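You operate a simulated robot arm through the tools that you are given. There is no shell and no other tool. Be economical: measure what you need, move in short steps, check, and stop when the job is done.

You are at the controls of a simulated two-armed robot. One attempt, no reset.

Task
Put the 5 pink torch cup from the top of the bench in the pink bucket and the 6 pink torch cup on top of the green-footed block. Take the tube marked "4043" from the top of the bench and leave it on the steel plate. Put the steel disc on the top of the yellow-handled welder. Take the blue-band brush and put it on the lower shelf of the steel table. Turn the yellow balance knob to 55. Take the red bung on the desk top and put it away on the top of the white table. Pull the red drawer open. Do these in any order.

It is judged by the outcome, as a careful person would: the job done as asked, and still so three seconds after it is handed in. It fails if anything else is knocked over, pushed out of place, dropped, spilled or broken.

Robot
Two 7-joint arms with two-finger parallel grippers on one trunk, on a base that drives. Base frame: it is fixed to the floor where the robot stands at the start and does not move with it; the origin is under the middle of the robot, x ahead of it, y to its left, z up; the surface under the hand at the start is at about z = 850. Readings come in mm, rad, newtons and seconds.
The left shoulder is at the start at [50, 161, 1198], the right one opposite. With the tool pointing down near the work surface each hand reaches from about 180 to 680 mm from the robot's upright axis, wherever it stands, measured 20 degrees to its own side. Places, roughly: blue tube, red tube [1000, 0, 1000]; blue-band brush (3x9x5 cm) [1500, -3400, 900]; green-footed block (7x5x6 cm) [500, -100, 900]; lower shelf of the steel table [3300, -3600, 400]; pink bucket (25x25x34 cm) [600, -400, 900]; pink torch cup [500, 250, 750]; red bung (3x3x8 cm) [3600, 3000, 800]; red drawer [1400, -3500, 700]; steel disc (6x6x3 cm) [700, -600, 900]; steel plate (10x8x2 cm) [600, -200, 900]; top of the white table [1300, -3600, 800]; top of the yellow-handled welder [2200, 2300, 1000]; yellow balance knob [2100, 2100, 800]. Payload 3.43 kg a hand.
The tool frame of a hand sits at the grasp point between the pads (the TCP): z along the fingers, y along the line on which they close. The tips reach 30 mm beyond it. The gripper opens to 94 mm. The fingers are 28 mm wide and 10 mm thick; the gripper's body (50 by 96 mm) begins 55 mm behind the TCP.
Orientation is that of the tool frame in the base frame, as [roll, pitch, yaw] about the fixed x, y, z axes, in that order (R = Rz(yaw) Ry(pitch) Rx(roll)). With the fingers straight down and closing along the base's y, the tool's x points along the base's -x, its y along +y and its z along -z.

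Tools
- The arms move only by the tool arm_command. It takes "left_plan", "right_plan" or both (then of equal length, played together; a hand with none holds still); each is a list of rows, each a list of 3 entries, a list of its own where there are three numbers: the shift along the tool's x, y, z in units of 25 mm (1.0 is 25 mm), then the turn, a rotation vector about the tool's x, y, z in units of 4 degrees (1.0 is 4 degrees), then the closure in counts, from 0 (fully open) to 255 (shut). In form: [[[dx, dy, dz], [ax, ay, az], jaw], ...]. A call has 1 to 8 rows; each row shifts and turns the commanded pose from where the row before left it, along the tool's axes as they then stand. A call with a number of a shift or a turn outside -1 to 1 is refused whole. Each row takes 0.2 s and may step no farther than 50 mm and 0.15 rad from the row before; otherwise, or with a gripper value out of range, the whole call is refused. A pose out of reach is approached as far as the arm can. The call stops where the force on the tool passes 40 N (or 10 N more than at its start, if that is more) or the arm is blocked; 0.2 s more then pass. Each finger travels about 45 mm/s and halts on what it meets, pressing with about 39 N; the grip force reading is that of the motor and also rises with nothing between the fingers. The clock runs only during rows and for 0.2 s after the last one: add rows that do not move to give the fingers time. The reply holds the time, the measured pose of the TCP, the force on the tool along the base axes, the opening and the grip force, in the units named above and with some noise, with the torque about the TCP (base axes, N m) and any sound that the robot's microphone picked up.
- Cameras (640 x 400 px; columns grow to the right, rows downward): "scene" is now at [124.6, -19, 1337.8]; the picture's right is [-0.05, -1.00, 0.00], its down [-0.55, 0.03, -0.83] and it looks along [0.83, -0.04, -0.55] (base axes); focal length 258 px, centre (320, 200). "left" rides on the left gripper at [76, -14, -102] in its tool frame; the picture's right is [0.18, 0.98, 0.00], its down [-0.75, 0.14, -0.64] and it looks along [-0.63, 0.12, 0.77] (tool axes); focal length 243 px, centre (320, 200). "right" rides on the right gripper at [76, 14, -103] in its tool frame; the picture's right is [-0.18, 0.98, 0.00], its down [-0.75, -0.14, -0.64] and it looks along [-0.63, -0.12, 0.77] (tool axes); focal length 243 px, centre (320, 200). There is no depth. A picture from a camera that has moved, and an enlarged one, comes with that camera's place and axes in the base frame and with its lens. The place of the scene camera against the robot may be out by one fixed shift of up to 25 mm in any direction.
- get_image(camera): a new picture of that camera. It takes no simulated time.
- lift_body(by): slides the trunk up (or, below 0, down) by that many mm; the arms and the scene camera ride with it, the base frame stays. It gives what a move gives, with no picture.
- drive_base(legs): drives the robot by 1 to 6 legs, each [ahead, left, turn to the left] in mm, mm and rad, along the robot's own axes; the way and the turn of a leg run together, so that a leg with both is an arc; at most 1500 mm and 3.142 rad a leg. The arms and the cameras ride along, it lands a little off, and it stops where it bumps. It gives what a move gives.
- pan_tilt(pan, tilt): turns the head with the scene camera to pan (to the left, within 1.396 rad either way) and tilt (down, from -0.506 to 1.204), counted from straight ahead of the robot. It gives what a move gives.
- enlarge(camera, box): a new picture of the part [left, top, right, bottom] of that camera's present view, enlarged. It takes no simulated time.
- close_job(): hands the job in; it is judged then, once.

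Go step by step. Nothing tells you exact positions but the pictures and the camera data: compare them with the known pose of the tool, close in by small moves and look again before you grip or let go. The budget is 207 turns and 202 pictures, counting those below and the enlarged ones. Unless the task says otherwise, let go and move clear before handing in.

The tools are called after "Request:" as a command line: name --argument value ..., lists and objects as JSON in quotes. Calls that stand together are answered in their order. arm_command: Moves the arms, as the interface text tells. Its arguments: {"type":"object","properties":{"left_plan":{"type":"array"},"right_plan":{"type":"array"}},"required":[]} The other tools are called the same way: lift_body (by) slides the trunk up or down; drive_base (legs) drives the base; pan_tilt (pan, tilt) turns the head that bears the scene camera; get_image (camera) takes a picture; enlarge (camera, box) takes an enlarged picture of a part of a camera's view; close_job () hands the job in.

At the start:

```text
time: 0.0
left_tool_pos: [524.3, 147.2, 999.8]
left_ee_rot: [-3.14, 0.0, 3.141]
left_ft_force: [-0.7, 0.1, 0.2]
left_ft_torque: [-0.01, 0.02, 0.03]
left_width: 94.1
left_gripper_force: 0.1
right_tool_pos: [354.4, -203.5, 1000.7]
right_ee_rot: [-3.141, 0.0, -3.14]
right_ft_force: [0.4, 0.8, -0.3]
right_ft_torque: [0.0, 0.0, -0.02]
right_width: 93.9
right_gripper_force: 0.0
trunk travel left (down, up): [-225.0, 42.0]
robot x, y, heading: [-0.1, -0.4, -0.003]
head pan, tilt: [-0.049, 0.586]
```

scene: 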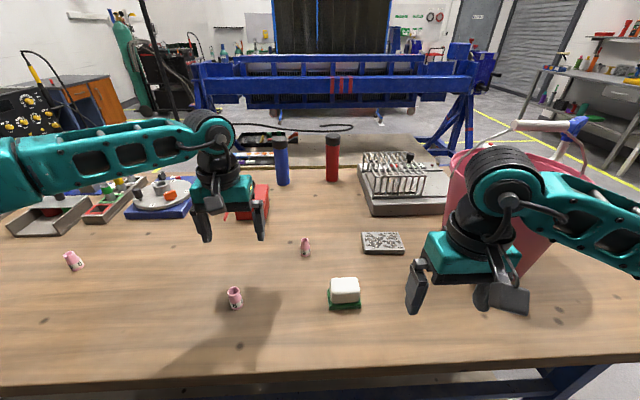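
right: 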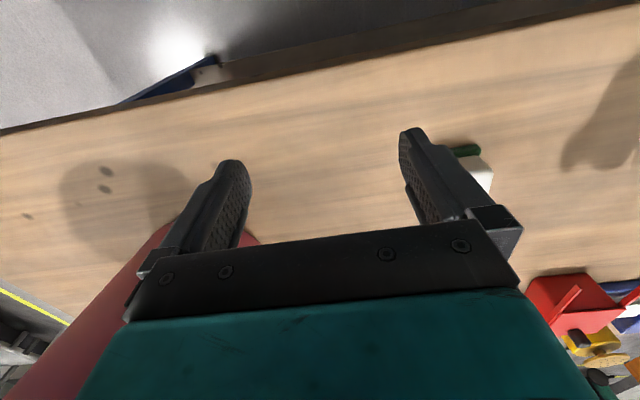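
left: 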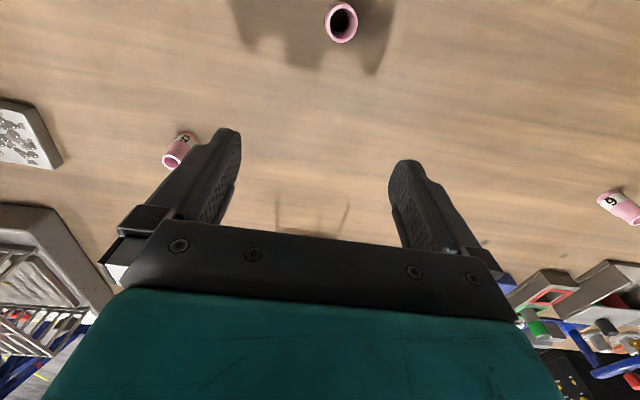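

I see the bench with three pink cups, a steel plate, a green-footed white block, a pink bucket, tubes behind. I'll look closer to read the labels.

Request:
enlarge --camera "scene" --box '[200, 220, 420, 330]'

Request:
enlarge --camera "scene" --box '[0, 160, 240, 310]'

Request:
enlarge --camera "scene" --box '[220, 110, 460, 230]'

Request:
enlarge --camera "left" --box '[140, 0, 400, 180]'

```text
2.91 times, centred on (310, 275) of scene
camera zoom: at [124.6, -19.0, 1337.8], right [-0.05, -1.0, 0.0], down [-0.55, 0.03, -0.83], along [0.83, -0.04, -0.55], focal length 752 px, centre (349, -18)
```

zoom: 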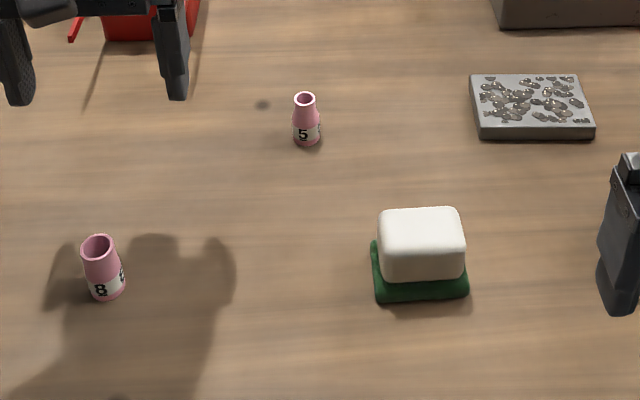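

```text
2.67 times, centred on (120, 235) of scene
camera zoom: at [124.6, -19.0, 1337.8], right [-0.05, -1.0, 0.0], down [-0.55, 0.03, -0.83], along [0.83, -0.04, -0.55], focal length 689 px, centre (853, 107)
```

zoom: 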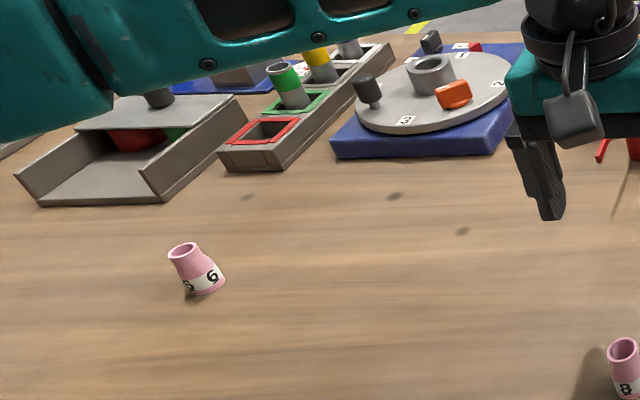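

```text
2.67 times, centred on (340, 170) of scene
camera zoom: at [124.6, -19.0, 1337.8], right [-0.05, -1.0, 0.0], down [-0.55, 0.03, -0.83], along [0.83, -0.04, -0.55], focal length 689 px, centre (267, 280)
```

zoom: 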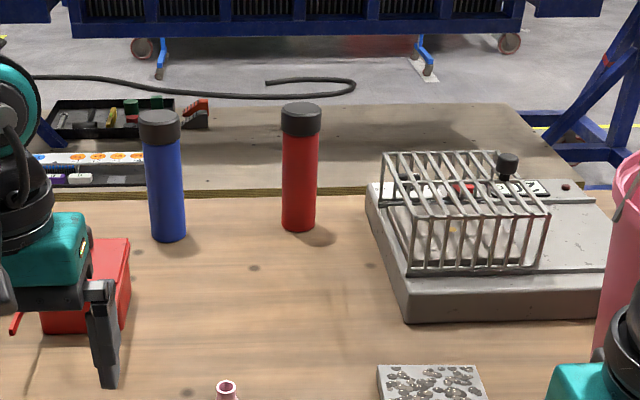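

```text
2.22 times, centred on (270, 90) of left
camera zoom: at [449.2, 132.0, 1103.1], right [-0.18, 0.98, 0.0], down [0.75, 0.14, 0.64], along [0.63, 0.12, -0.77], focal length 539 px, centre (431, 444)
```

zoom: 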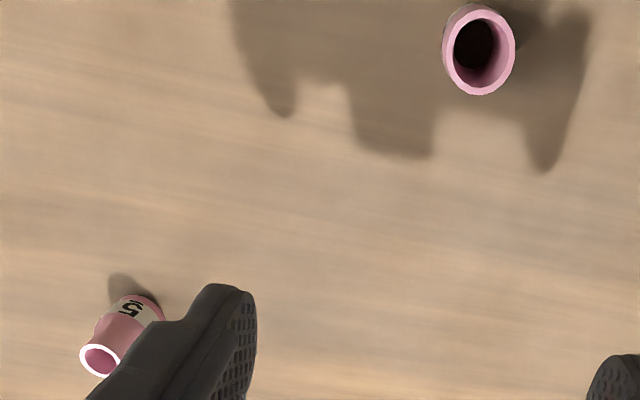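

The cups read 5 (centre), 8 (near), 6 (far left). I'll look right at the bucket and disc, and left at the surroundings.

Request:
pan_tilt --pan -0.7 --tilt 0.6

Request:
get_image --camera "scene"

Request:
pan_tilt --pan 0.8 --tilt 0.4

Request:
get_image --camera "scene"

```text
time: 1.0
left_tool_pos: [524.6, 146.7, 1000.6]
left_ee_rot: [3.14, 0.0, -3.141]
left_ft_force: [0.6, -0.2, -0.2]
left_ft_torque: [-0.01, -0.04, -0.03]
left_width: 93.9
left_gripper_force: 0.1
right_tool_pos: [355.2, -203.7, 999.7]
right_ee_rot: [-3.14, 0.001, 3.141]
right_ft_force: [0.6, 0.8, 0.2]
right_ft_torque: [-0.01, -0.01, -0.03]
right_width: 94.1
right_gripper_force: 0.0
trunk travel left (down, up): [-225.0, 42.0]
robot x, y, heading: [-0.7, -1.1, 0.002]
head pan, tilt: [-0.7, 0.6]
```

```text
194 pictures are left
camera scene: at [103.6, -71.6, 1336.6], right [-0.64, -0.77, 0.0], down [-0.43, 0.36, -0.83], along [0.63, -0.53, -0.56], focal length 258 px, centre (320, 200)
```

scene: 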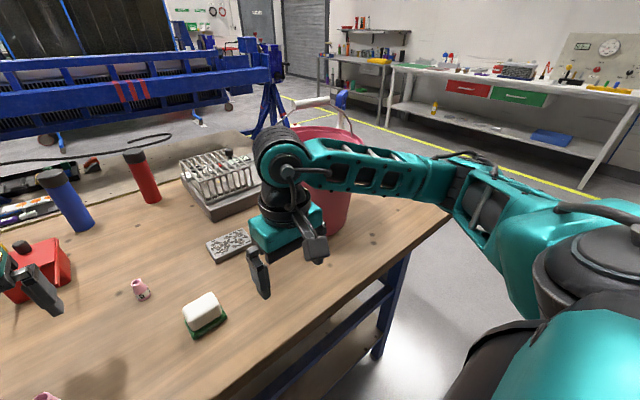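

```text
time: 2.6
left_tool_pos: [525.3, 146.6, 1000.0]
left_ee_rot: [3.141, -0.001, -3.141]
left_ft_force: [0.2, -0.3, -0.9]
left_ft_torque: [0.01, -0.01, -0.02]
left_width: 93.9
left_gripper_force: 0.0
right_tool_pos: [355.3, -203.3, 1000.0]
right_ee_rot: [-3.14, 0.0, -3.142]
right_ft_force: [0.6, -0.3, -1.1]
right_ft_torque: [0.0, 0.0, 0.03]
right_width: 93.9
right_gripper_force: 0.0
trunk travel left (down, up): [-225.0, 42.0]
robot x, y, heading: [2.1, 0.4, -0.001]
head pan, tilt: [0.799, 0.4]
```

```text
193 pictures are left
camera scene: at [100.5, 51.7, 1354.8], right [0.72, -0.7, 0.0], down [-0.27, -0.28, -0.92], along [0.64, 0.66, -0.39], focal length 258 px, centre (320, 200)
```

scene: 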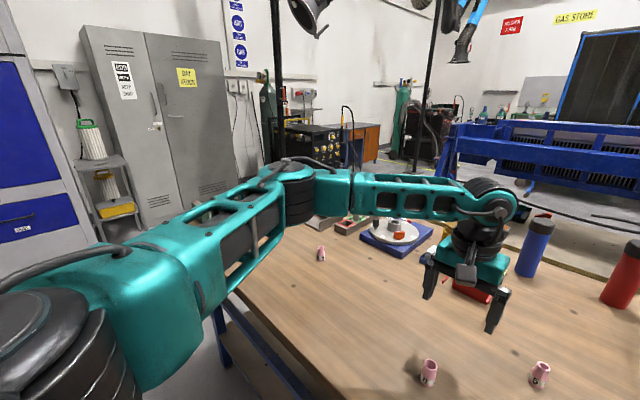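

Cup 5 is near (580,0) and cup 6 near (590,560). I move the left hand aside and bring the right hand behind cup 5 for a look.

Request:
arm_command --left_plan '[[[0.5, 1, 0], [0, 0, 0], 0], [[0.5, 1, 0], [0, 0, 0], 0], [[0.5, 1, 0], [0, 0, 0], 0], [[0.5, 1, 0], [0, 0, 0], 0], [[0, 1, 0], [0, 0, 0], 0], [[0, 0, 0], [0, 0, 0], 0], [[0, 0, 0], [0, 0, 0], 0], [[0, 0, 0], [0, 0, 0], 0]]' --right_plan '[[[-1, 1, 0], [0, 0, 0], 0], [[-1, 1, 0], [0, 0, 0], 0], [[-1, 1, 0], [0, 0, 0], 0], [[-1, 1, 0], [0, 0, 0], 0], [[-1, 1, 0], [0, 0, 0], 0], [[-1, 1, 0], [0, 0, 0], 0], [[-1, 1, 0], [0, 0, 0], 0], [[-0.5, 1, 0], [0, 0, 0], 0]]'

Request:
pan_tilt --pan -0.1 --tilt 0.75

Request:
get_image --camera "right"

Request:
get_image --camera "scene"

```text
time: 4.4
left_tool_pos: [473.6, 272.0, 998.5]
left_ee_rot: [-3.139, 0.001, -3.14]
left_ft_force: [0.2, 0.4, 0.5]
left_ft_torque: [0.05, 0.0, -0.01]
left_width: 94.3
left_gripper_force: 0.1
right_tool_pos: [544.4, -2.6, 999.1]
right_ee_rot: [3.14, 0.0, -3.141]
right_ft_force: [-0.4, -0.6, -0.7]
right_ft_torque: [-0.03, -0.01, 0.02]
right_width: 94.0
right_gripper_force: 0.0
trunk travel left (down, up): [-225.0, 42.0]
robot x, y, heading: [4.0, 0.9, -0.002]
head pan, tilt: [0.799, 0.4]
```

```text
time: 5.6
left_tool_pos: [473.3, 271.6, 998.6]
left_ee_rot: [-3.139, 0.0, -3.142]
left_ft_force: [-0.4, -0.3, 0.0]
left_ft_torque: [-0.01, -0.03, -0.01]
left_width: 94.2
left_gripper_force: 0.1
right_tool_pos: [544.2, -2.7, 999.5]
right_ee_rot: [3.141, -0.001, -3.141]
right_ft_force: [0.0, 0.5, 0.8]
right_ft_torque: [-0.01, 0.03, -0.03]
right_width: 94.1
right_gripper_force: 0.2
trunk travel left (down, up): [-225.0, 42.0]
robot x, y, heading: [-0.3, -0.5, 0.008]
head pan, tilt: [-0.099, 0.75]
```

```text
192 pictures are left
camera right: at [469.1, 12.7, 1102.4], right [0.18, 0.98, 0.0], down [0.75, -0.14, 0.64], along [0.63, -0.12, -0.77], focal length 243 px, centre (320, 200)
```

right: 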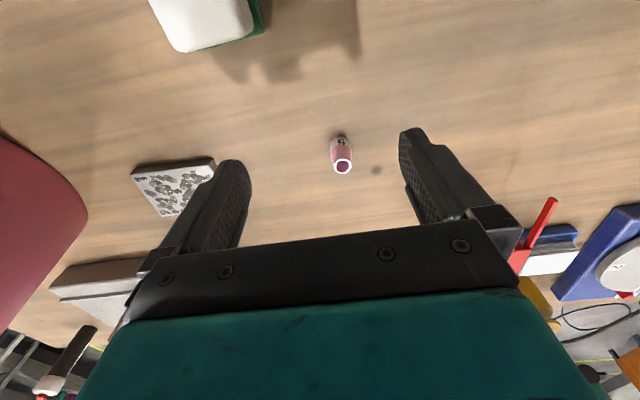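

```text
191 pictures are left
camera scene: at [118.4, -22.8, 1323.7], right [-0.1, -1.0, 0.0], down [-0.68, 0.07, -0.73], along [0.73, -0.07, -0.68], focal length 258 px, centre (320, 200)
```

scene: 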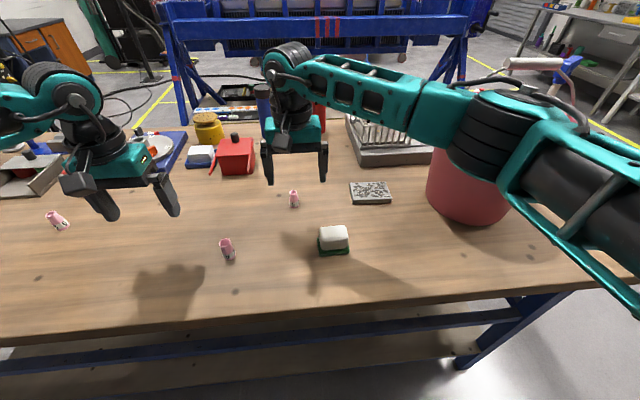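

Cup 5 stands about (594,11). I lower over it partway and look again.

Request:
arm_command --right_plan '[[[-1, 0.27, 0], [0, 0, 0], 0], [[-1, 0.27, 0], [0, 0, 0], 0], [[0, 0, 1], [0, 0, 0], 0], [[0, 0, 1], [0, 0, 0], 0], [[0, 0, 0.6], [0, 0, 0], 0], [[0, 0, 0], [0, 0, 0], 0]]'

Request:
get_image --camera "right"

```text
time: 7.0
left_tool_pos: [473.3, 271.5, 999.0]
left_ee_rot: [-3.141, 0.001, -3.141]
left_ft_force: [-0.4, 0.2, -0.2]
left_ft_torque: [-0.04, 0.03, 0.01]
left_width: 94.0
left_gripper_force: 0.0
right_tool_pos: [593.3, 9.7, 934.4]
right_ee_rot: [3.141, -0.001, 3.142]
right_ft_force: [-0.8, 0.1, 0.2]
right_ft_torque: [0.0, 0.02, -0.02]
right_width: 94.1
right_gripper_force: 0.1
trunk travel left (down, up): [-225.0, 42.0]
robot x, y, heading: [1.6, -0.6, 0.003]
head pan, tilt: [-0.099, 0.75]
```

```text
190 pictures are left
camera right: at [518.8, 24.5, 1037.3], right [0.18, 0.98, 0.0], down [0.75, -0.14, 0.64], along [0.63, -0.12, -0.77], focal length 243 px, centre (320, 200)
```

right: 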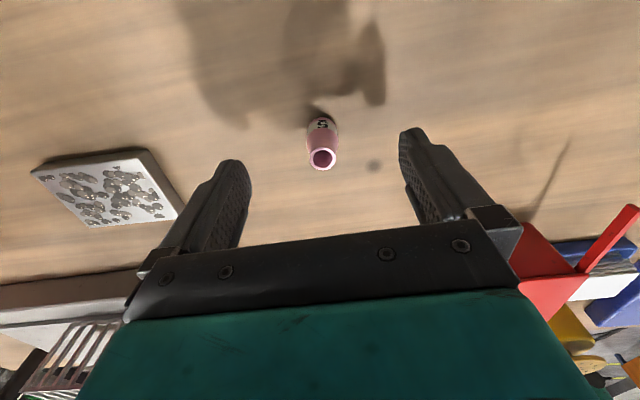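

Cup 5 is centred between the fingers. I go down to z≈884 and close.

Request:
arm_command --right_plan '[[[0, 0.08, 1], [0, 0, 0], 0], [[0, 0, 1], [0, 0, 0], 0], [[0, 0, 0], [0, 0, 0], 100], [[0, 0, 0], [0, 0, 0], 160], [[0, 0, 0], [0, 0, 0], 255], [[0, 0, 0], [0, 0, 0], 255], [[0, 0, 0], [0, 0, 0], 255]]'

Request:
get_image --camera "right"

```text
time: 8.6
left_tool_pos: [473.1, 272.1, 999.3]
left_ee_rot: [-3.141, -0.001, -3.141]
left_ft_force: [1.0, -0.5, 0.3]
left_ft_torque: [-0.02, 0.02, -0.02]
left_width: 94.4
left_gripper_force: 0.1
right_tool_pos: [590.5, 12.0, 910.0]
right_ee_rot: [-3.141, -0.001, -3.14]
right_ft_force: [-0.2, 0.2, -0.8]
right_ft_torque: [-0.02, -0.01, -0.02]
right_width: 18.5
right_gripper_force: 26.0
right hand out of reach, approached as far as the arm can: row 2
trunk travel left (down, up): [-225.0, 42.0]
robot x, y, heading: [0.5, 0.7, -0.001]
head pan, tilt: [-0.099, 0.75]
```

```text
189 pictures are left
camera right: at [516.6, 26.6, 1012.8], right [0.18, 0.98, 0.0], down [0.75, -0.14, 0.64], along [0.63, -0.12, -0.77], focal length 243 px, centre (320, 200)
```

right: 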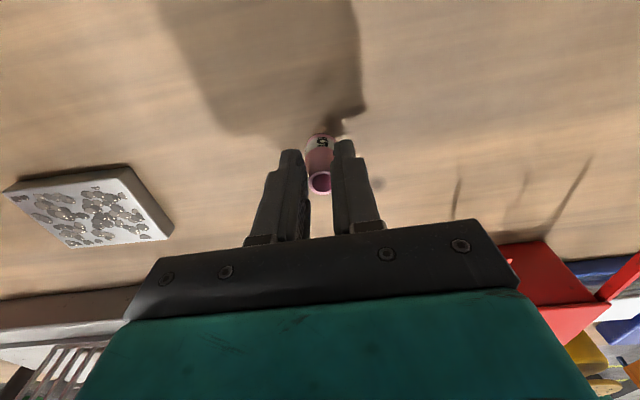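

The hand gripped the cup at 18.5 mm width (reach-limited at z 910). I lift straight up and check that the cup came along.

Request:
arm_command --right_plan '[[[0, 0, -0.5], [0, 0, 0], 255], [[0, 0, -1], [0, 0, 0], 255], [[0.5, 0, -1], [0, 0, 0], 255], [[0.5, 0, -1], [0, 0, 0], 255], [[0.5, 0, -1], [0, 0, 0], 255], [[0.5, 0, -1], [0, 0, 0], 255], [[0.5, 0, -1], [0, 0, 0], 255], [[0.5, 0, -1], [0, 0, 0], 255]]'

Request:
arm_command --right_plan '[[[0.5, 0, -1], [0, 0, 0], 255], [[0.5, 0, -1], [0, 0, 0], 255], [[0.5, 0, -1], [0, 0, 0], 255], [[0.5, 0, -1], [0, 0, 0], 255], [[0, 0, 0], [0, 0, 0], 255]]'

Request:
pan_tilt --pan -0.5 --tilt 0.5

Request:
get_image --camera "scene"

Request:
get_image --camera "right"

```text
time: 10.4
left_tool_pos: [472.8, 272.5, 998.3]
left_ee_rot: [-3.141, -0.002, 3.141]
left_ft_force: [-0.3, 0.1, -0.8]
left_ft_torque: [0.01, 0.02, -0.01]
left_width: 93.9
left_gripper_force: 0.0
right_tool_pos: [517.9, 12.2, 1096.6]
right_ee_rot: [-3.141, 0.0, -3.141]
right_ft_force: [0.0, -0.4, -0.5]
right_ft_torque: [0.0, 0.0, 0.03]
right_width: 0.0
right_gripper_force: 33.1
trunk travel left (down, up): [-225.0, 42.0]
robot x, y, heading: [-2.9, 0.3, 0.002]
head pan, tilt: [-0.099, 0.75]
```

```text
time: 11.6
left_tool_pos: [473.4, 272.6, 998.5]
left_ee_rot: [3.14, 0.001, -3.14]
left_ft_force: [0.0, -0.9, -0.1]
left_ft_torque: [0.0, -0.01, -0.05]
left_width: 94.2
left_gripper_force: 0.1
right_tool_pos: [467.1, 11.7, 1200.0]
right_ee_rot: [-3.141, -0.002, -3.14]
right_ft_force: [0.5, 0.2, -0.8]
right_ft_torque: [0.0, -0.01, 0.02]
right_width: 0.1
right_gripper_force: 33.1
trunk travel left (down, up): [-225.0, 42.0]
robot x, y, heading: [-2.8, 2.8, 0.002]
head pan, tilt: [-0.099, 0.75]
```

```text
time: 12.5
left_tool_pos: [473.9, 272.1, 999.5]
left_ee_rot: [3.141, 0.001, -3.14]
left_ft_force: [-0.4, -0.6, -0.1]
left_ft_torque: [-0.02, -0.03, 0.0]
left_width: 93.9
left_gripper_force: 0.2
right_tool_pos: [468.0, 10.9, 1198.3]
right_ee_rot: [3.141, 0.001, -3.14]
right_ft_force: [0.9, 0.4, 0.0]
right_ft_torque: [-0.02, 0.03, 0.01]
right_width: 0.1
right_gripper_force: 33.2
trunk travel left (down, up): [-225.0, 42.0]
robot x, y, heading: [2.7, -1.3, 0.005]
head pan, tilt: [-0.499, 0.499]
```

```text
188 pictures are left
camera scene: at [115.8, -58.2, 1345.6], right [-0.48, -0.88, 0.0], down [-0.42, 0.23, -0.88], along [0.77, -0.42, -0.48], focal length 258 px, centre (320, 200)
```

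scene: 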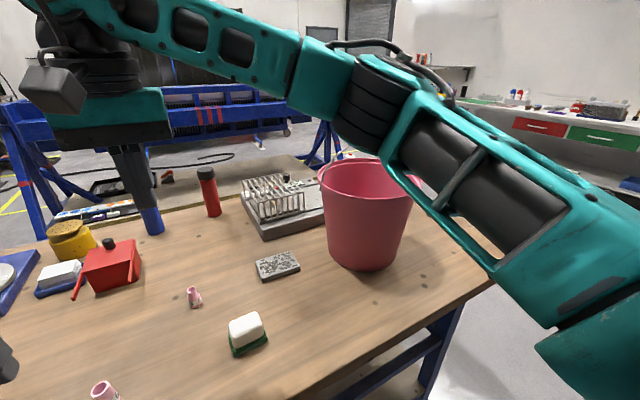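

```text
187 pictures are left
camera right: at [393.4, 26.0, 1301.4], right [0.18, 0.98, 0.0], down [0.75, -0.14, 0.64], along [0.63, -0.12, -0.77], focal length 243 px, centre (320, 200)
```

right: 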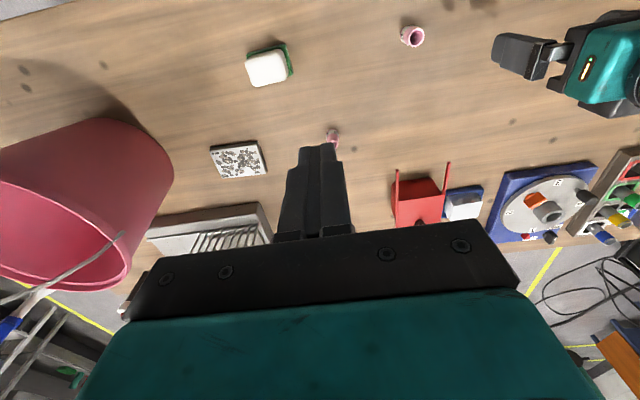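

The cup slipped out and still stands where it was. I need more reach, so I check how much room the base has in front.

Request:
arm_command --left_plan '[[[0, 0, -1], [0, 0, 0], 0], [[0, 0, -1], [0, 0, 0], 0], [[0, 0, -1], [0, 0, 0], 0], [[0, 0, -1], [0, 0, 0], 0], [[0, 0, -1], [0, 0, 0], 0], [[0, 0, -1], [0, 0, 0], 0]]' --right_plan '[[[0, 0, 0], [0, 0, 0], 0], [[0, 0, 0], [0, 0, 0], 0], [[0, 0, 0], [0, 0, 0], 0], [[0, 0, 0], [0, 0, 0], 0], [[0, 0, 0], [0, 0, 0], 0], [[0, 0, 0], [0, 0, 0], 0]]'

Request:
pan_tilt --pan -0.4 --tilt 1.2

Request:
get_image --camera "scene"

```text
time: 13.9
left_tool_pos: [473.7, 270.4, 1149.4]
left_ee_rot: [-3.141, 0.0, 3.139]
left_ft_force: [0.1, -0.3, 0.0]
left_ft_torque: [0.0, 0.0, -0.01]
left_width: 94.1
left_gripper_force: 0.0
right_tool_pos: [467.8, 10.6, 1199.2]
right_ee_rot: [-3.142, 0.0, 3.141]
right_ft_force: [-0.6, 1.0, 0.1]
right_ft_torque: [-0.03, -0.02, 0.02]
right_width: 94.0
right_gripper_force: 0.1
trunk travel left (down, up): [-225.0, 42.0]
robot x, y, heading: [3.5, -1.2, -0.0]
head pan, tilt: [-0.499, 0.499]
```

```text
time: 15.0
left_tool_pos: [475.5, 270.3, 1149.5]
left_ee_rot: [3.14, 0.0, -3.14]
left_ft_force: [-1.0, 0.1, 0.4]
left_ft_torque: [0.01, -0.02, -0.01]
left_width: 93.9
left_gripper_force: 0.0
right_tool_pos: [467.4, 11.4, 1198.1]
right_ee_rot: [-3.14, 0.0, -3.141]
right_ft_force: [0.3, -0.4, 0.0]
right_ft_torque: [0.04, -0.05, 0.04]
right_width: 93.9
right_gripper_force: 0.1
trunk travel left (down, up): [-225.0, 42.0]
robot x, y, heading: [2.3, -0.3, -0.005]
head pan, tilt: [-0.4, 1.201]
```

```text
186 pictures are left
camera scene: at [87.4, -36.5, 1292.0], right [-0.39, -0.92, 0.0], down [-0.86, 0.36, -0.36], along [0.33, -0.14, -0.93], focal length 258 px, centre (320, 200)
```

scene: 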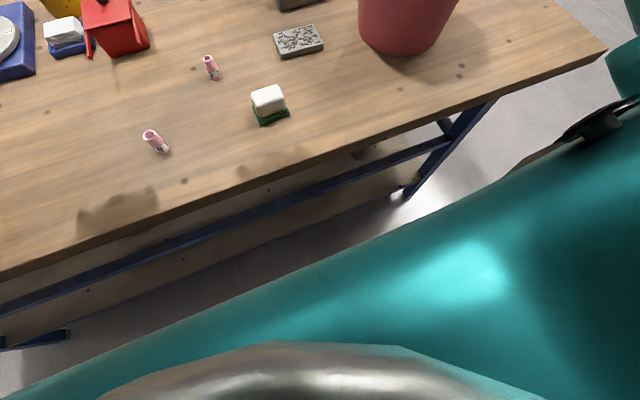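

The bench edge is at x≈335 and the robot's body ends well short of it; I drive ahead 80 mm for reach.

Request:
drive_base --legs '[[80, 0, 0]]'

Request:
pan_tilt --pan -0.3 --tilt 0.7

Request:
get_image --camera "scene"

Request:
get_image --camera "right"

```text
time: 16.2
left_tool_pos: [532.0, 270.6, 1149.7]
left_ee_rot: [-3.14, 0.001, 3.141]
left_ft_force: [-0.5, -0.8, -0.7]
left_ft_torque: [-0.01, 0.0, 0.0]
left_width: 93.9
left_gripper_force: 0.0
right_tool_pos: [527.1, 10.4, 1198.4]
right_ee_rot: [-3.141, -0.001, 3.139]
right_ft_force: [0.0, -0.6, -0.1]
right_ft_torque: [-0.01, 0.0, 0.01]
right_width: 94.1
right_gripper_force: 0.0
trunk travel left (down, up): [-225.0, 42.0]
robot x, y, heading: [58.6, -1.2, -0.0]
head pan, tilt: [-0.4, 1.201]
stopped in leg 1: the robot was blocked; the commanded pose is now the measured one
```

```text
time: 17.1
left_tool_pos: [533.2, 269.6, 1149.2]
left_ee_rot: [3.141, 0.0, 3.141]
left_ft_force: [-0.3, 0.3, 0.7]
left_ft_torque: [0.05, 0.01, 0.01]
left_width: 93.9
left_gripper_force: 0.1
right_tool_pos: [526.8, 10.5, 1199.3]
right_ee_rot: [3.14, 0.0, 3.14]
right_ft_force: [-0.7, 0.8, 0.1]
right_ft_torque: [-0.01, 0.02, 0.05]
right_width: 94.1
right_gripper_force: 0.2
trunk travel left (down, up): [-225.0, 42.0]
robot x, y, heading: [54.7, 3.2, -0.002]
head pan, tilt: [-0.3, 0.7]
```

```text
185 pictures are left
camera scene: at [175.2, -39.9, 1327.9], right [-0.3, -0.96, 0.0], down [-0.62, 0.19, -0.76], along [0.73, -0.23, -0.64], focal length 258 px, centre (320, 200)
```

scene: 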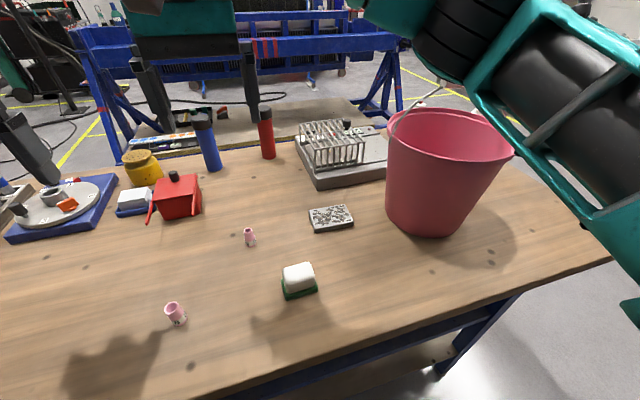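

```text
184 pictures are left
camera right: at [451.7, 25.6, 1301.3], right [0.19, 0.98, 0.0], down [0.75, -0.14, 0.64], along [0.63, -0.12, -0.77], focal length 243 px, centre (320, 200)
```

right: 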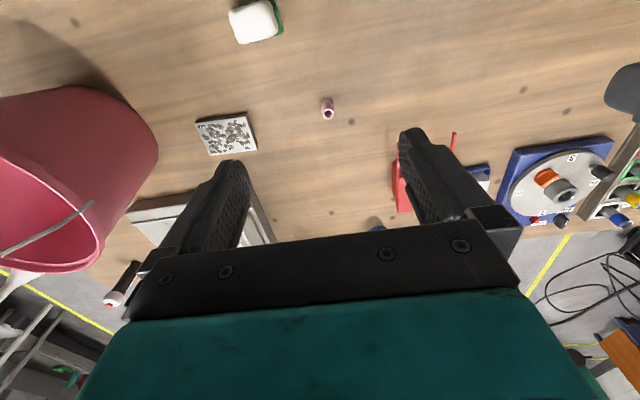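

Blocked at 58 mm ahead, fine. Now I lower the right hand over cup 5 again.

Request:
arm_command --right_plan '[[[-0.66, 0, 1], [0, 0, 0], 0], [[-0.65, 0, 1], [0, 0, 0], 0], [[-0.65, 0, 1], [0, 0, 0], 0], [[-0.65, 0, 1], [0, 0, 0], 0], [[0, 0, 1], [0, 0, 0], 0], [[0, 0, 1], [0, 0, 0], 0], [[0, 0, 1], [0, 0, 0], 0], [[0, 0, 1], [0, 0, 0], 0]]'

Request:
arm_command --right_plan '[[[0, 0, 1], [0, 0, 0], 0], [[0, 0, 1], [0, 0, 0], 0], [[0, 0, 0], [0, 0, 0], 0]]'

Request:
get_image --camera "right"

```text
time: 18.9
left_tool_pos: [532.8, 270.0, 1149.5]
left_ee_rot: [-3.14, 0.0, -3.141]
left_ft_force: [0.1, -0.7, 0.4]
left_ft_torque: [-0.02, 0.01, 0.01]
left_width: 93.9
left_gripper_force: 0.1
right_tool_pos: [593.2, 9.4, 998.5]
right_ee_rot: [3.14, -0.001, 3.14]
right_ft_force: [0.9, 0.2, -0.1]
right_ft_torque: [-0.02, 0.03, -0.02]
right_width: 93.8
right_gripper_force: 0.0
trunk travel left (down, up): [-225.0, 42.0]
robot x, y, heading: [58.1, 3.9, 0.003]
head pan, tilt: [-0.3, 0.7]
```

```text
time: 19.7
left_tool_pos: [532.0, 269.9, 1148.9]
left_ee_rot: [3.141, 0.0, -3.14]
left_ft_force: [0.2, 0.0, 0.0]
left_ft_torque: [0.01, 0.01, 0.04]
left_width: 94.2
left_gripper_force: 0.1
right_tool_pos: [590.4, 10.8, 948.7]
right_ee_rot: [-3.141, 0.002, -3.141]
right_ft_force: [-1.4, -0.2, 0.3]
right_ft_torque: [-0.01, 0.03, 0.01]
right_width: 93.9
right_gripper_force: 0.0
trunk travel left (down, up): [-225.0, 42.0]
robot x, y, heading: [55.0, 5.4, -0.0]
head pan, tilt: [-0.3, 0.7]
```

```text
183 pictures are left
camera right: at [515.5, 25.9, 1051.2], right [0.18, 0.98, 0.0], down [0.75, -0.14, 0.64], along [0.63, -0.12, -0.77], focal length 243 px, centre (320, 200)
```

right: 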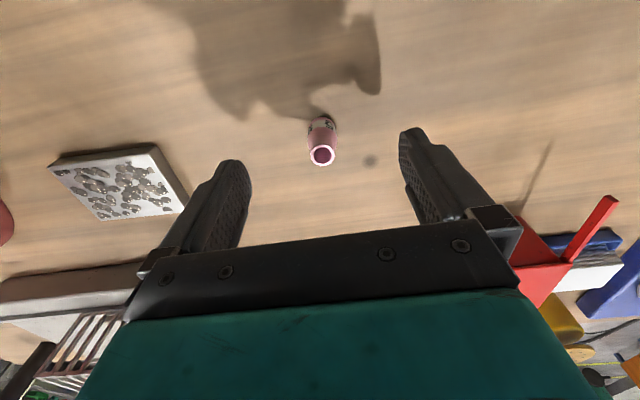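

Request:
arm_command --right_plan '[[[-0.05, 0.05, 0.9], [0, 0, 0], 0], [[0, 0, 0.9], [0, 0, 0], 0], [[0, 0, 0.75], [0, 0, 0], 0], [[0, 0, 0], [0, 0, 0], 150], [[0, 0, 0], [0, 0, 0], 255], [[0, 0, 0], [0, 0, 0], 255], [[0, 0, 0], [0, 0, 0], 255], [[0, 0, 0], [0, 0, 0], 255]]'

Request:
arm_command --right_plan '[[[0, 0, -0.5], [0, 0, 0], 255], [[0, 0, -1], [0, 0, 0], 255], [[0, 0, -1], [0, 0, 0], 255], [[0, 0, 0], [0, 0, 0], 255]]'

Request:
get_image --camera "right"

```text
time: 21.5
left_tool_pos: [532.9, 270.0, 1150.2]
left_ee_rot: [3.141, 0.001, 3.14]
left_ft_force: [0.4, -0.2, -0.3]
left_ft_torque: [0.01, -0.02, 0.02]
left_width: 94.3
left_gripper_force: 0.1
right_tool_pos: [592.6, 11.1, 883.8]
right_ee_rot: [-3.141, 0.003, 3.139]
right_ft_force: [-0.6, 0.0, 0.2]
right_ft_torque: [0.04, 0.0, -0.02]
right_width: 25.4
right_gripper_force: 33.7
trunk travel left (down, up): [-225.0, 42.0]
robot x, y, heading: [58.1, -2.7, 0.003]
head pan, tilt: [-0.3, 0.7]
```

```text
time: 22.5
left_tool_pos: [532.9, 271.3, 1148.8]
left_ee_rot: [-3.14, -0.001, -3.141]
left_ft_force: [-0.1, 0.7, 0.0]
left_ft_torque: [-0.01, 0.0, -0.02]
left_width: 94.0
left_gripper_force: 0.0
right_tool_pos: [592.8, 13.5, 947.9]
right_ee_rot: [3.141, -0.001, 3.138]
right_ft_force: [1.3, 0.5, 0.0]
right_ft_torque: [-0.01, 0.01, 0.01]
right_width: 25.3
right_gripper_force: 39.1
trunk travel left (down, up): [-225.0, 42.0]
robot x, y, heading: [60.4, -0.6, -0.0]
head pan, tilt: [-0.3, 0.7]
```

```text
182 pictures are left
camera right: at [518.6, 28.1, 1049.5], right [0.19, 0.98, 0.0], down [0.75, -0.14, 0.64], along [0.63, -0.12, -0.77], focal length 243 px, centre (320, 200)
```

right: 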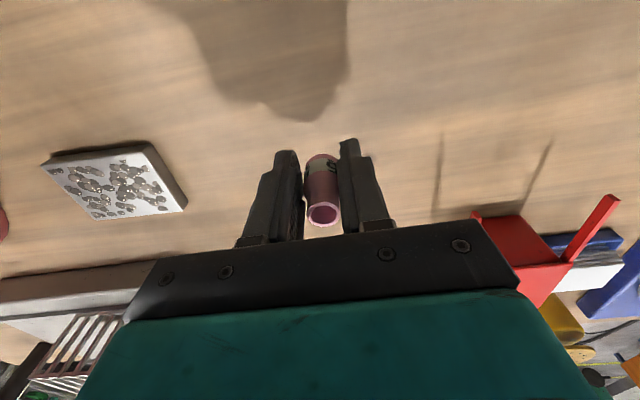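

Cup 5 is held firmly (25 mm). I raise it to z≈1240 then move over toward the bucket and look.

Request:
arm_command --right_plan '[[[0.4, 0, -1], [0, 0, 0], 255], [[0.4, 0, -1], [0, 0, 0], 255], [[0.4, 0, -1], [0, 0, 0], 255], [[0.4, 0, -1], [0, 0, 0], 255], [[0.4, 0, -1], [0, 0, 0], 255], [[0.4, 0, -1], [0, 0, 0], 255], [[0.4, 0, -1], [0, 0, 0], 255], [[0.4, 0, -1], [0, 0, 0], 255]]'

Request:
arm_command --right_plan '[[[0, -1, -1], [0, 0, 0], 255], [[0, -1, -1], [0, 0, 0], 255], [[0, -1, -1], [0, 0, 0], 255], [[0, -1, -1], [0, 0, 0], 255], [[0, -1, 0], [0, 0, 0], 255], [[0, -1, 0], [0, 0, 0], 255], [[0, -1, 0], [0, 0, 0], 255], [[0, -1, 0], [0, 0, 0], 255]]'

Request:
get_image --camera "right"

Request:
get_image --camera "scene"

```text
time: 24.3
left_tool_pos: [532.7, 270.6, 1149.1]
left_ee_rot: [-3.14, -0.002, 3.141]
left_ft_force: [0.1, 0.7, 0.4]
left_ft_torque: [-0.01, 0.01, 0.01]
left_width: 94.1
left_gripper_force: 0.1
right_tool_pos: [511.1, 13.9, 1147.3]
right_ee_rot: [3.141, 0.001, 3.14]
right_ft_force: [-0.5, -0.1, 0.3]
right_ft_torque: [-0.03, -0.02, -0.01]
right_width: 25.2
right_gripper_force: 39.1
trunk travel left (down, up): [-225.0, 42.0]
robot x, y, heading: [54.0, 1.4, -0.002]
head pan, tilt: [-0.3, 0.7]
```

```text
time: 26.1
left_tool_pos: [532.0, 269.9, 1149.8]
left_ee_rot: [-3.14, 0.0, 3.141]
left_ft_force: [0.6, -0.5, -0.6]
left_ft_torque: [-0.02, -0.04, -0.03]
left_width: 94.0
left_gripper_force: 0.2
right_tool_pos: [511.3, -188.8, 1247.4]
right_ee_rot: [3.142, -0.002, -3.141]
right_ft_force: [-0.1, -0.4, -0.2]
right_ft_torque: [-0.02, -0.03, 0.03]
right_width: 25.3
right_gripper_force: 38.8
trunk travel left (down, up): [-225.0, 42.0]
robot x, y, heading: [58.0, -1.4, 0.002]
head pan, tilt: [-0.3, 0.7]
```

```text
181 pictures are left
camera right: at [436.8, -174.1, 1349.8], right [0.18, 0.98, 0.0], down [0.75, -0.14, 0.64], along [0.63, -0.12, -0.77], focal length 243 px, centre (320, 200)
```

right: 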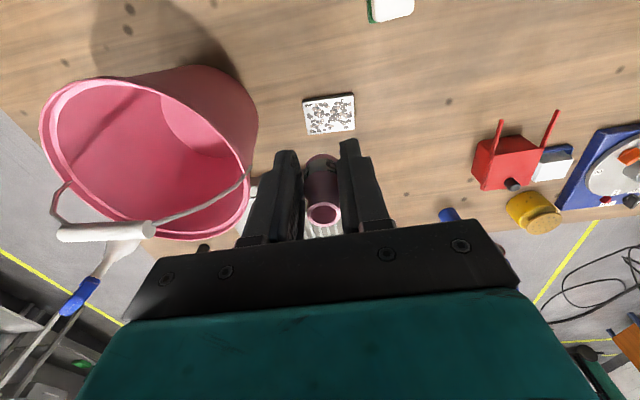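

```text
180 pictures are left
camera scene: at [175.0, -40.4, 1328.0], right [-0.3, -0.96, 0.0], down [-0.62, 0.19, -0.76], along [0.73, -0.23, -0.64], focal length 258 px, centre (320, 200)
```

scene: 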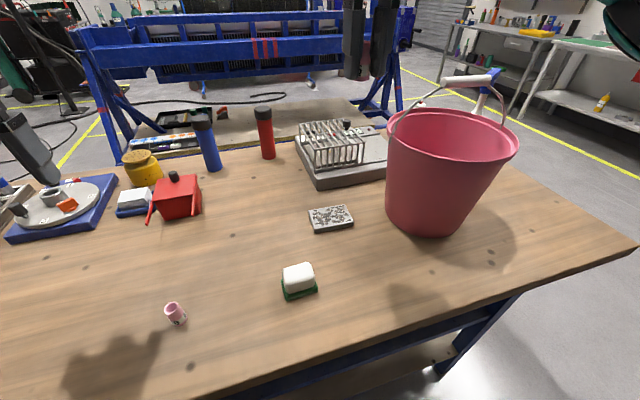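

The bucket's rim centre is about (540,-410) at z≈1100, with its bail leaning to the far side. I go over it and check.

Request:
arm_command --right_plan '[[[-0.1, -1, 0], [0, 0, 0], 255], [[-0.1, -1, 0], [0, 0, 0], 255], [[-0.1, -1, 0], [0, 0, 0], 255], [[-0.1, -1, 0], [0, 0, 0], 255], [[-0.1, -1, 0], [0, 0, 0], 255], [[-0.1, -1, 0], [0, 0, 0], 255], [[-0.1, -1, 0], [0, 0, 0], 255], [[-0.1, -1, 0], [0, 0, 0], 255]]'

Request:
get_image --camera "right"

Request:
get_image --camera "scene"

```text
time: 27.9
left_tool_pos: [532.3, 271.3, 1149.1]
left_ee_rot: [3.141, -0.002, 3.141]
left_ft_force: [-0.4, -0.5, 0.0]
left_ft_torque: [0.01, 0.03, 0.01]
left_width: 94.1
left_gripper_force: 0.0
right_tool_pos: [532.0, -388.0, 1247.2]
right_ee_rot: [3.141, 0.001, 3.141]
right_ft_force: [0.3, 0.4, -0.8]
right_ft_torque: [0.02, -0.03, 0.02]
right_width: 24.9
right_gripper_force: 38.8
trunk travel left (down, up): [-225.0, 42.0]
robot x, y, heading: [58.2, 1.4, -0.0]
head pan, tilt: [-0.3, 0.7]
```

```text
179 pictures are left
camera right: at [456.8, -374.0, 1350.3], right [0.18, 0.98, 0.0], down [0.75, -0.14, 0.64], along [0.63, -0.12, -0.77], focal length 243 px, centre (320, 200)
```

right: 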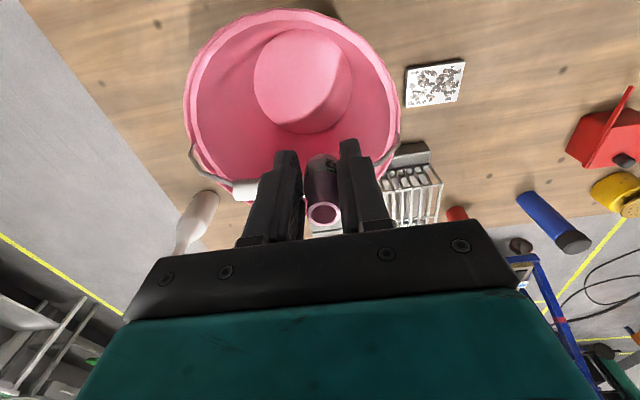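

```text
178 pictures are left
camera scene: at [175.1, -40.2, 1328.0], right [-0.3, -0.96, 0.0], down [-0.62, 0.19, -0.76], along [0.73, -0.23, -0.64], focal length 258 px, centre (320, 200)
```

scene: 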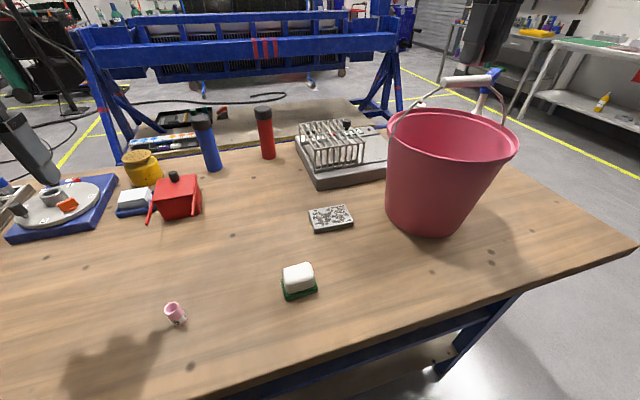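

The bucket's centre is about (568,-422); the bail grip is beyond x≈585, so I go down at x≈532 to z≈1042 and release there, staying clear of rim and bail.

Request:
arm_command --right_plan '[[[0, -0.6, 0], [0, 0, 0], 255], [[0, -0.6, 1], [0, 0, 0], 255], [[0, 0, 1], [0, 0, 0], 255], [[0, 0, 1], [0, 0, 0], 255], [[0, 0, 1], [0, 0, 0], 255], [[0, 0, 1], [0, 0, 0], 255], [[0, 0, 0], [0, 0, 0], 255]]'

Request:
get_image --camera "right"

Request:
get_image --camera "scene"

```text
time: 29.5
left_tool_pos: [530.7, 270.7, 1150.5]
left_ee_rot: [-3.14, 0.002, -3.14]
left_ft_force: [0.2, 0.4, 0.6]
left_ft_torque: [-0.01, 0.02, 0.0]
left_width: 94.0
left_gripper_force: 0.1
right_tool_pos: [530.4, -418.5, 1122.0]
right_ee_rot: [-3.141, 0.006, 3.139]
right_ft_force: [-0.6, -3.1, 13.8]
right_ft_torque: [-0.09, -0.61, -0.11]
right_width: 22.0
right_gripper_force: 38.1
trunk travel left (down, up): [-225.0, 42.0]
robot x, y, heading: [57.9, 2.4, -0.003]
head pan, tilt: [-0.3, 0.7]
```

```text
177 pictures are left
camera right: at [454.7, -403.4, 1225.0], right [0.19, 0.98, 0.0], down [0.75, -0.14, 0.65], along [0.64, -0.12, -0.76], focal length 243 px, centre (320, 200)
```

right: 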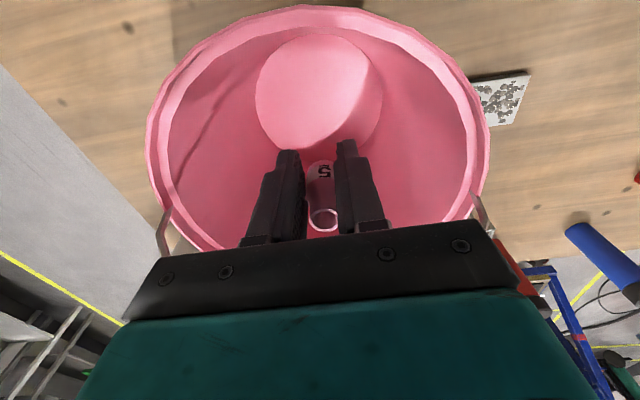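

```text
176 pictures are left
camera scene: at [174.0, -39.3, 1328.4], right [-0.3, -0.96, 0.0], down [-0.61, 0.19, -0.77], along [0.73, -0.23, -0.64], focal length 258 px, centre (320, 200)
```

scene: 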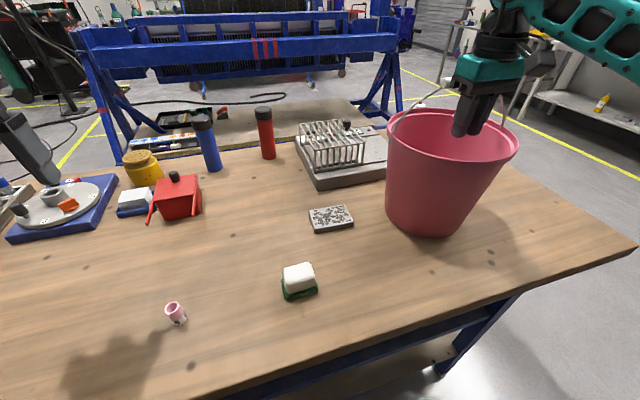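

Force shows something at the front of the gripper body (bail grip) touching. I back up, shift 27 mm nearer, and lower again gently.

Request:
arm_command --right_plan '[[[0, 0, -1], [0, 0, 0], 255], [[0.6, 0, 0], [0, 0, 0], 255], [[0.6, 0, 0], [0, 0, 0], 255], [[0, 0, 0.8], [0, 0, 0], 255], [[0, 0, 0.5], [0, 0, 0], 255], [[0, 0, 0.5], [0, 0, 0], 255], [[0, 0, 0], [0, 0, 0], 255]]'

Request:
get_image --camera "right"

Request:
enlarge --camera "scene" --box '[380, 0, 560, 180]'

```text
time: 31.1
left_tool_pos: [532.9, 270.9, 1149.6]
left_ee_rot: [-3.14, -0.002, -3.141]
left_ft_force: [0.1, 0.0, 0.0]
left_ft_torque: [-0.01, -0.01, 0.02]
left_width: 94.1
left_gripper_force: 0.0
right_tool_pos: [501.0, -418.0, 1100.0]
right_ee_rot: [-3.141, 0.002, 3.14]
right_ft_force: [0.0, -0.1, 0.2]
right_ft_torque: [0.0, -0.01, 0.01]
right_width: 22.3
right_gripper_force: 38.6
trunk travel left (down, up): [-225.0, 42.0]
robot x, y, heading: [57.0, -2.7, -0.0]
head pan, tilt: [-0.3, 0.7]
```

```text
175 pictures are left
camera right: at [426.5, -403.3, 1204.2], right [0.19, 0.98, 0.0], down [0.75, -0.14, 0.64], along [0.63, -0.12, -0.77], focal length 243 px, centre (320, 200)
```

right: 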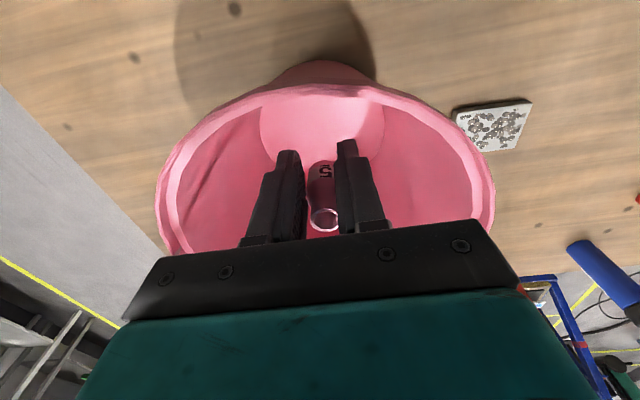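

```text
2.22 times, centred on (470, 90) of scene
camera zoom: at [175.1, -39.8, 1328.0], right [-0.3, -0.96, 0.0], down [-0.62, 0.19, -0.77], along [0.73, -0.23, -0.64], focal length 574 px, centre (-13, 444)
```

zoom: 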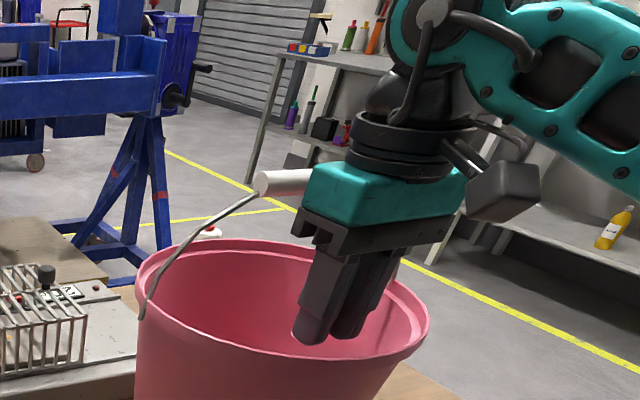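

No contact now. I lower to ~1045, then release.

Request:
arm_command --right_plan '[[[0, 0, 0.8], [0, 0, 0], 255], [[0, 0, 0.8], [0, 0, 0], 255], [[0, 0, 0.6], [0, 0, 0], 255], [[0, 0, 0], [0, 0, 0], 255]]'

Request:
enlarge --camera "scene" --box '[380, 0, 560, 180]'

```text
time: 32.1
left_tool_pos: [531.6, 270.3, 1150.1]
left_ee_rot: [3.139, 0.0, 3.141]
left_ft_force: [0.4, -0.2, -0.1]
left_ft_torque: [0.03, -0.03, -0.01]
left_width: 94.1
left_gripper_force: 0.1
right_tool_pos: [501.6, -418.4, 1046.6]
right_ee_rot: [3.14, 0.001, 3.139]
right_ft_force: [-0.2, -0.4, -0.1]
right_ft_torque: [0.01, 0.0, 0.02]
right_width: 22.0
right_gripper_force: 39.0
trunk travel left (down, up): [-225.0, 42.0]
robot x, y, heading: [56.2, 4.8, -0.0]
head pan, tilt: [-0.3, 0.7]
```

```text
2.22 times, centred on (470, 90) of scene
camera zoom: at [175.1, -39.8, 1328.0], right [-0.3, -0.96, 0.0], down [-0.62, 0.19, -0.76], along [0.73, -0.23, -0.64], focal length 574 px, centre (-13, 444)
```

zoom: 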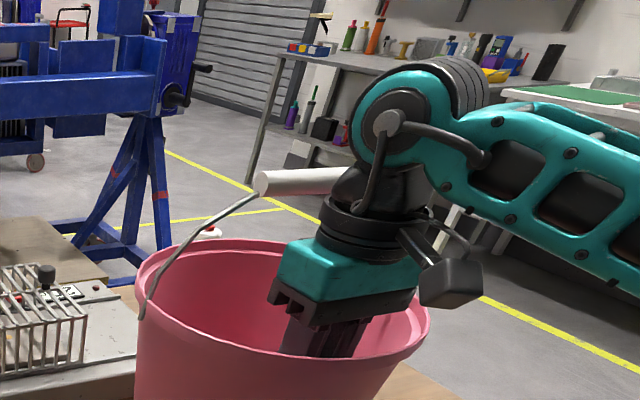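

Request:
arm_command --right_plan '[[[0, 0, 0], [0, 0, 0], 150], [[0, 0, 0], [0, 0, 0], 120], [[0, 0, 0], [0, 0, 0], 120], [[0, 0, 0], [0, 0, 0], 120]]'

Request:
arm_command --right_plan '[[[0, 0, -1], [0, 0, 0], 120], [[0, 0, -1], [0, 0, 0], 120], [[0, 0, -1], [0, 0, 0], 120], [[0, 0, -1], [0, 0, 0], 120], [[0, 0, -1], [0, 0, 0], 120], [[0, 0, -1], [0, 0, 0], 120], [[0, 0, -1], [0, 0, 0], 120], [[0, 0, -1], [0, 0, 0], 120]]'

Request:
get_image --camera "right"

```text
time: 33.1
left_tool_pos: [532.5, 270.2, 1149.0]
left_ee_rot: [3.142, -0.001, -3.142]
left_ft_force: [0.2, -0.6, 0.1]
left_ft_torque: [0.0, 0.01, 0.02]
left_width: 94.2
left_gripper_force: 0.2
right_tool_pos: [501.8, -418.7, 1046.2]
right_ee_rot: [3.141, 0.0, 3.14]
right_ft_force: [0.9, -0.5, 0.0]
right_ft_torque: [0.02, -0.01, -0.03]
right_width: 49.4
right_gripper_force: 0.1
trunk travel left (down, up): [-225.0, 42.0]
robot x, y, heading: [58.8, -0.2, 0.002]
head pan, tilt: [-0.3, 0.7]
```

```text
time: 34.9
left_tool_pos: [532.3, 271.4, 1149.6]
left_ee_rot: [-3.139, -0.001, -3.14]
left_ft_force: [0.8, -0.2, 0.1]
left_ft_torque: [0.02, 0.0, 0.0]
left_width: 94.0
left_gripper_force: 0.1
right_tool_pos: [502.5, -419.0, 1246.6]
right_ee_rot: [-3.141, 0.003, 3.139]
right_ft_force: [0.7, 0.5, 0.1]
right_ft_torque: [-0.02, -0.01, 0.0]
right_width: 49.9
right_gripper_force: 0.1
trunk travel left (down, up): [-225.0, 42.0]
robot x, y, heading: [60.2, 0.2, 0.002]
head pan, tilt: [-0.3, 0.7]
```

```text
172 pictures are left
camera right: at [427.8, -403.4, 1350.3], right [0.19, 0.98, 0.0], down [0.75, -0.14, 0.64], along [0.63, -0.12, -0.77], focal length 243 px, centre (320, 200)
```

right: 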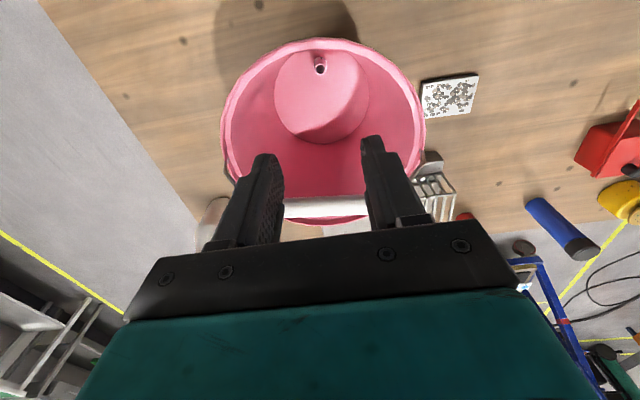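

Cup 5 is in the bucket. Now I back off slightly and drive left 250 mm for cup 6.

Request:
drive_base --legs '[[-15, 0, 0], [0, 250, 0]]'

Request:
get_image --camera "left"

```text
time: 38.0
left_tool_pos: [515.7, 517.4, 1150.1]
left_ee_rot: [-3.14, 0.0, -3.134]
left_ft_force: [-0.4, -0.5, -0.7]
left_ft_torque: [0.0, 0.02, -0.03]
left_width: 94.2
left_gripper_force: 0.1
right_tool_pos: [489.0, -171.8, 1247.2]
right_ee_rot: [3.141, -0.001, -3.138]
right_ft_force: [0.7, 0.0, 0.0]
right_ft_torque: [-0.03, 0.0, -0.03]
right_width: 49.8
right_gripper_force: 0.0
trunk travel left (down, up): [-225.0, 42.0]
robot x, y, heading: [43.3, 243.5, 0.004]
head pan, tilt: [-0.3, 0.7]
```

```text
171 pictures are left
camera left: at [440.1, 503.4, 1252.4], right [-0.19, 0.98, 0.0], down [0.75, 0.15, 0.64], along [0.63, 0.12, -0.77], focal length 243 px, centre (320, 200)
```

left: 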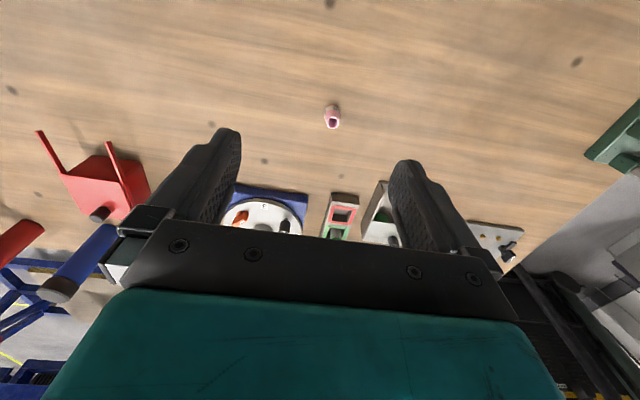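

Cup 6 is at about (574,548). I descend over it.

Request:
arm_command --left_plan '[[[-0.6, 0.3, 1], [0, 0, 0], 0], [[-0.6, 0.3, 1], [0, 0, 0], 0], [[-0.6, 0.3, 1], [0, 0, 0], 0], [[-0.5, 0.3, 1], [0, 0, 0], 0], [[0, 0, 1], [0, 0, 0], 0], [[0, 0, 1], [0, 0, 0], 0], [[0, 0, 1], [0, 0, 0], 0], [[0, 0, 1], [0, 0, 0], 0]]'

Request:
get_image --camera "left"

```text
time: 39.8
left_tool_pos: [573.1, 547.1, 949.1]
left_ee_rot: [-3.14, -0.001, -3.137]
left_ft_force: [-0.1, -0.6, -0.2]
left_ft_torque: [0.05, 0.0, 0.0]
left_width: 94.3
left_gripper_force: 0.0
right_tool_pos: [490.6, -172.0, 1247.4]
right_ee_rot: [3.141, 0.001, -3.138]
right_ft_force: [-0.5, 0.0, -0.7]
right_ft_torque: [0.0, 0.01, -0.02]
right_width: 49.7
right_gripper_force: 0.1
trunk travel left (down, up): [-225.0, 42.0]
robot x, y, heading: [41.1, 241.9, 0.008]
head pan, tilt: [-0.3, 0.7]
```

```text
170 pictures are left
camera left: at [497.1, 532.2, 1051.0], right [-0.19, 0.98, 0.0], down [0.75, 0.15, 0.64], along [0.63, 0.12, -0.77], focal length 243 px, centre (320, 200)
```

left: 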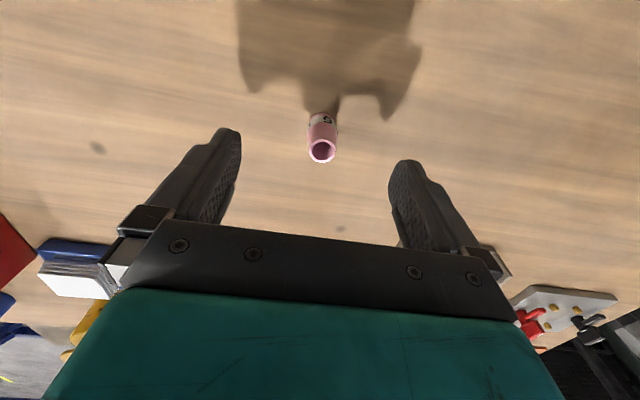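

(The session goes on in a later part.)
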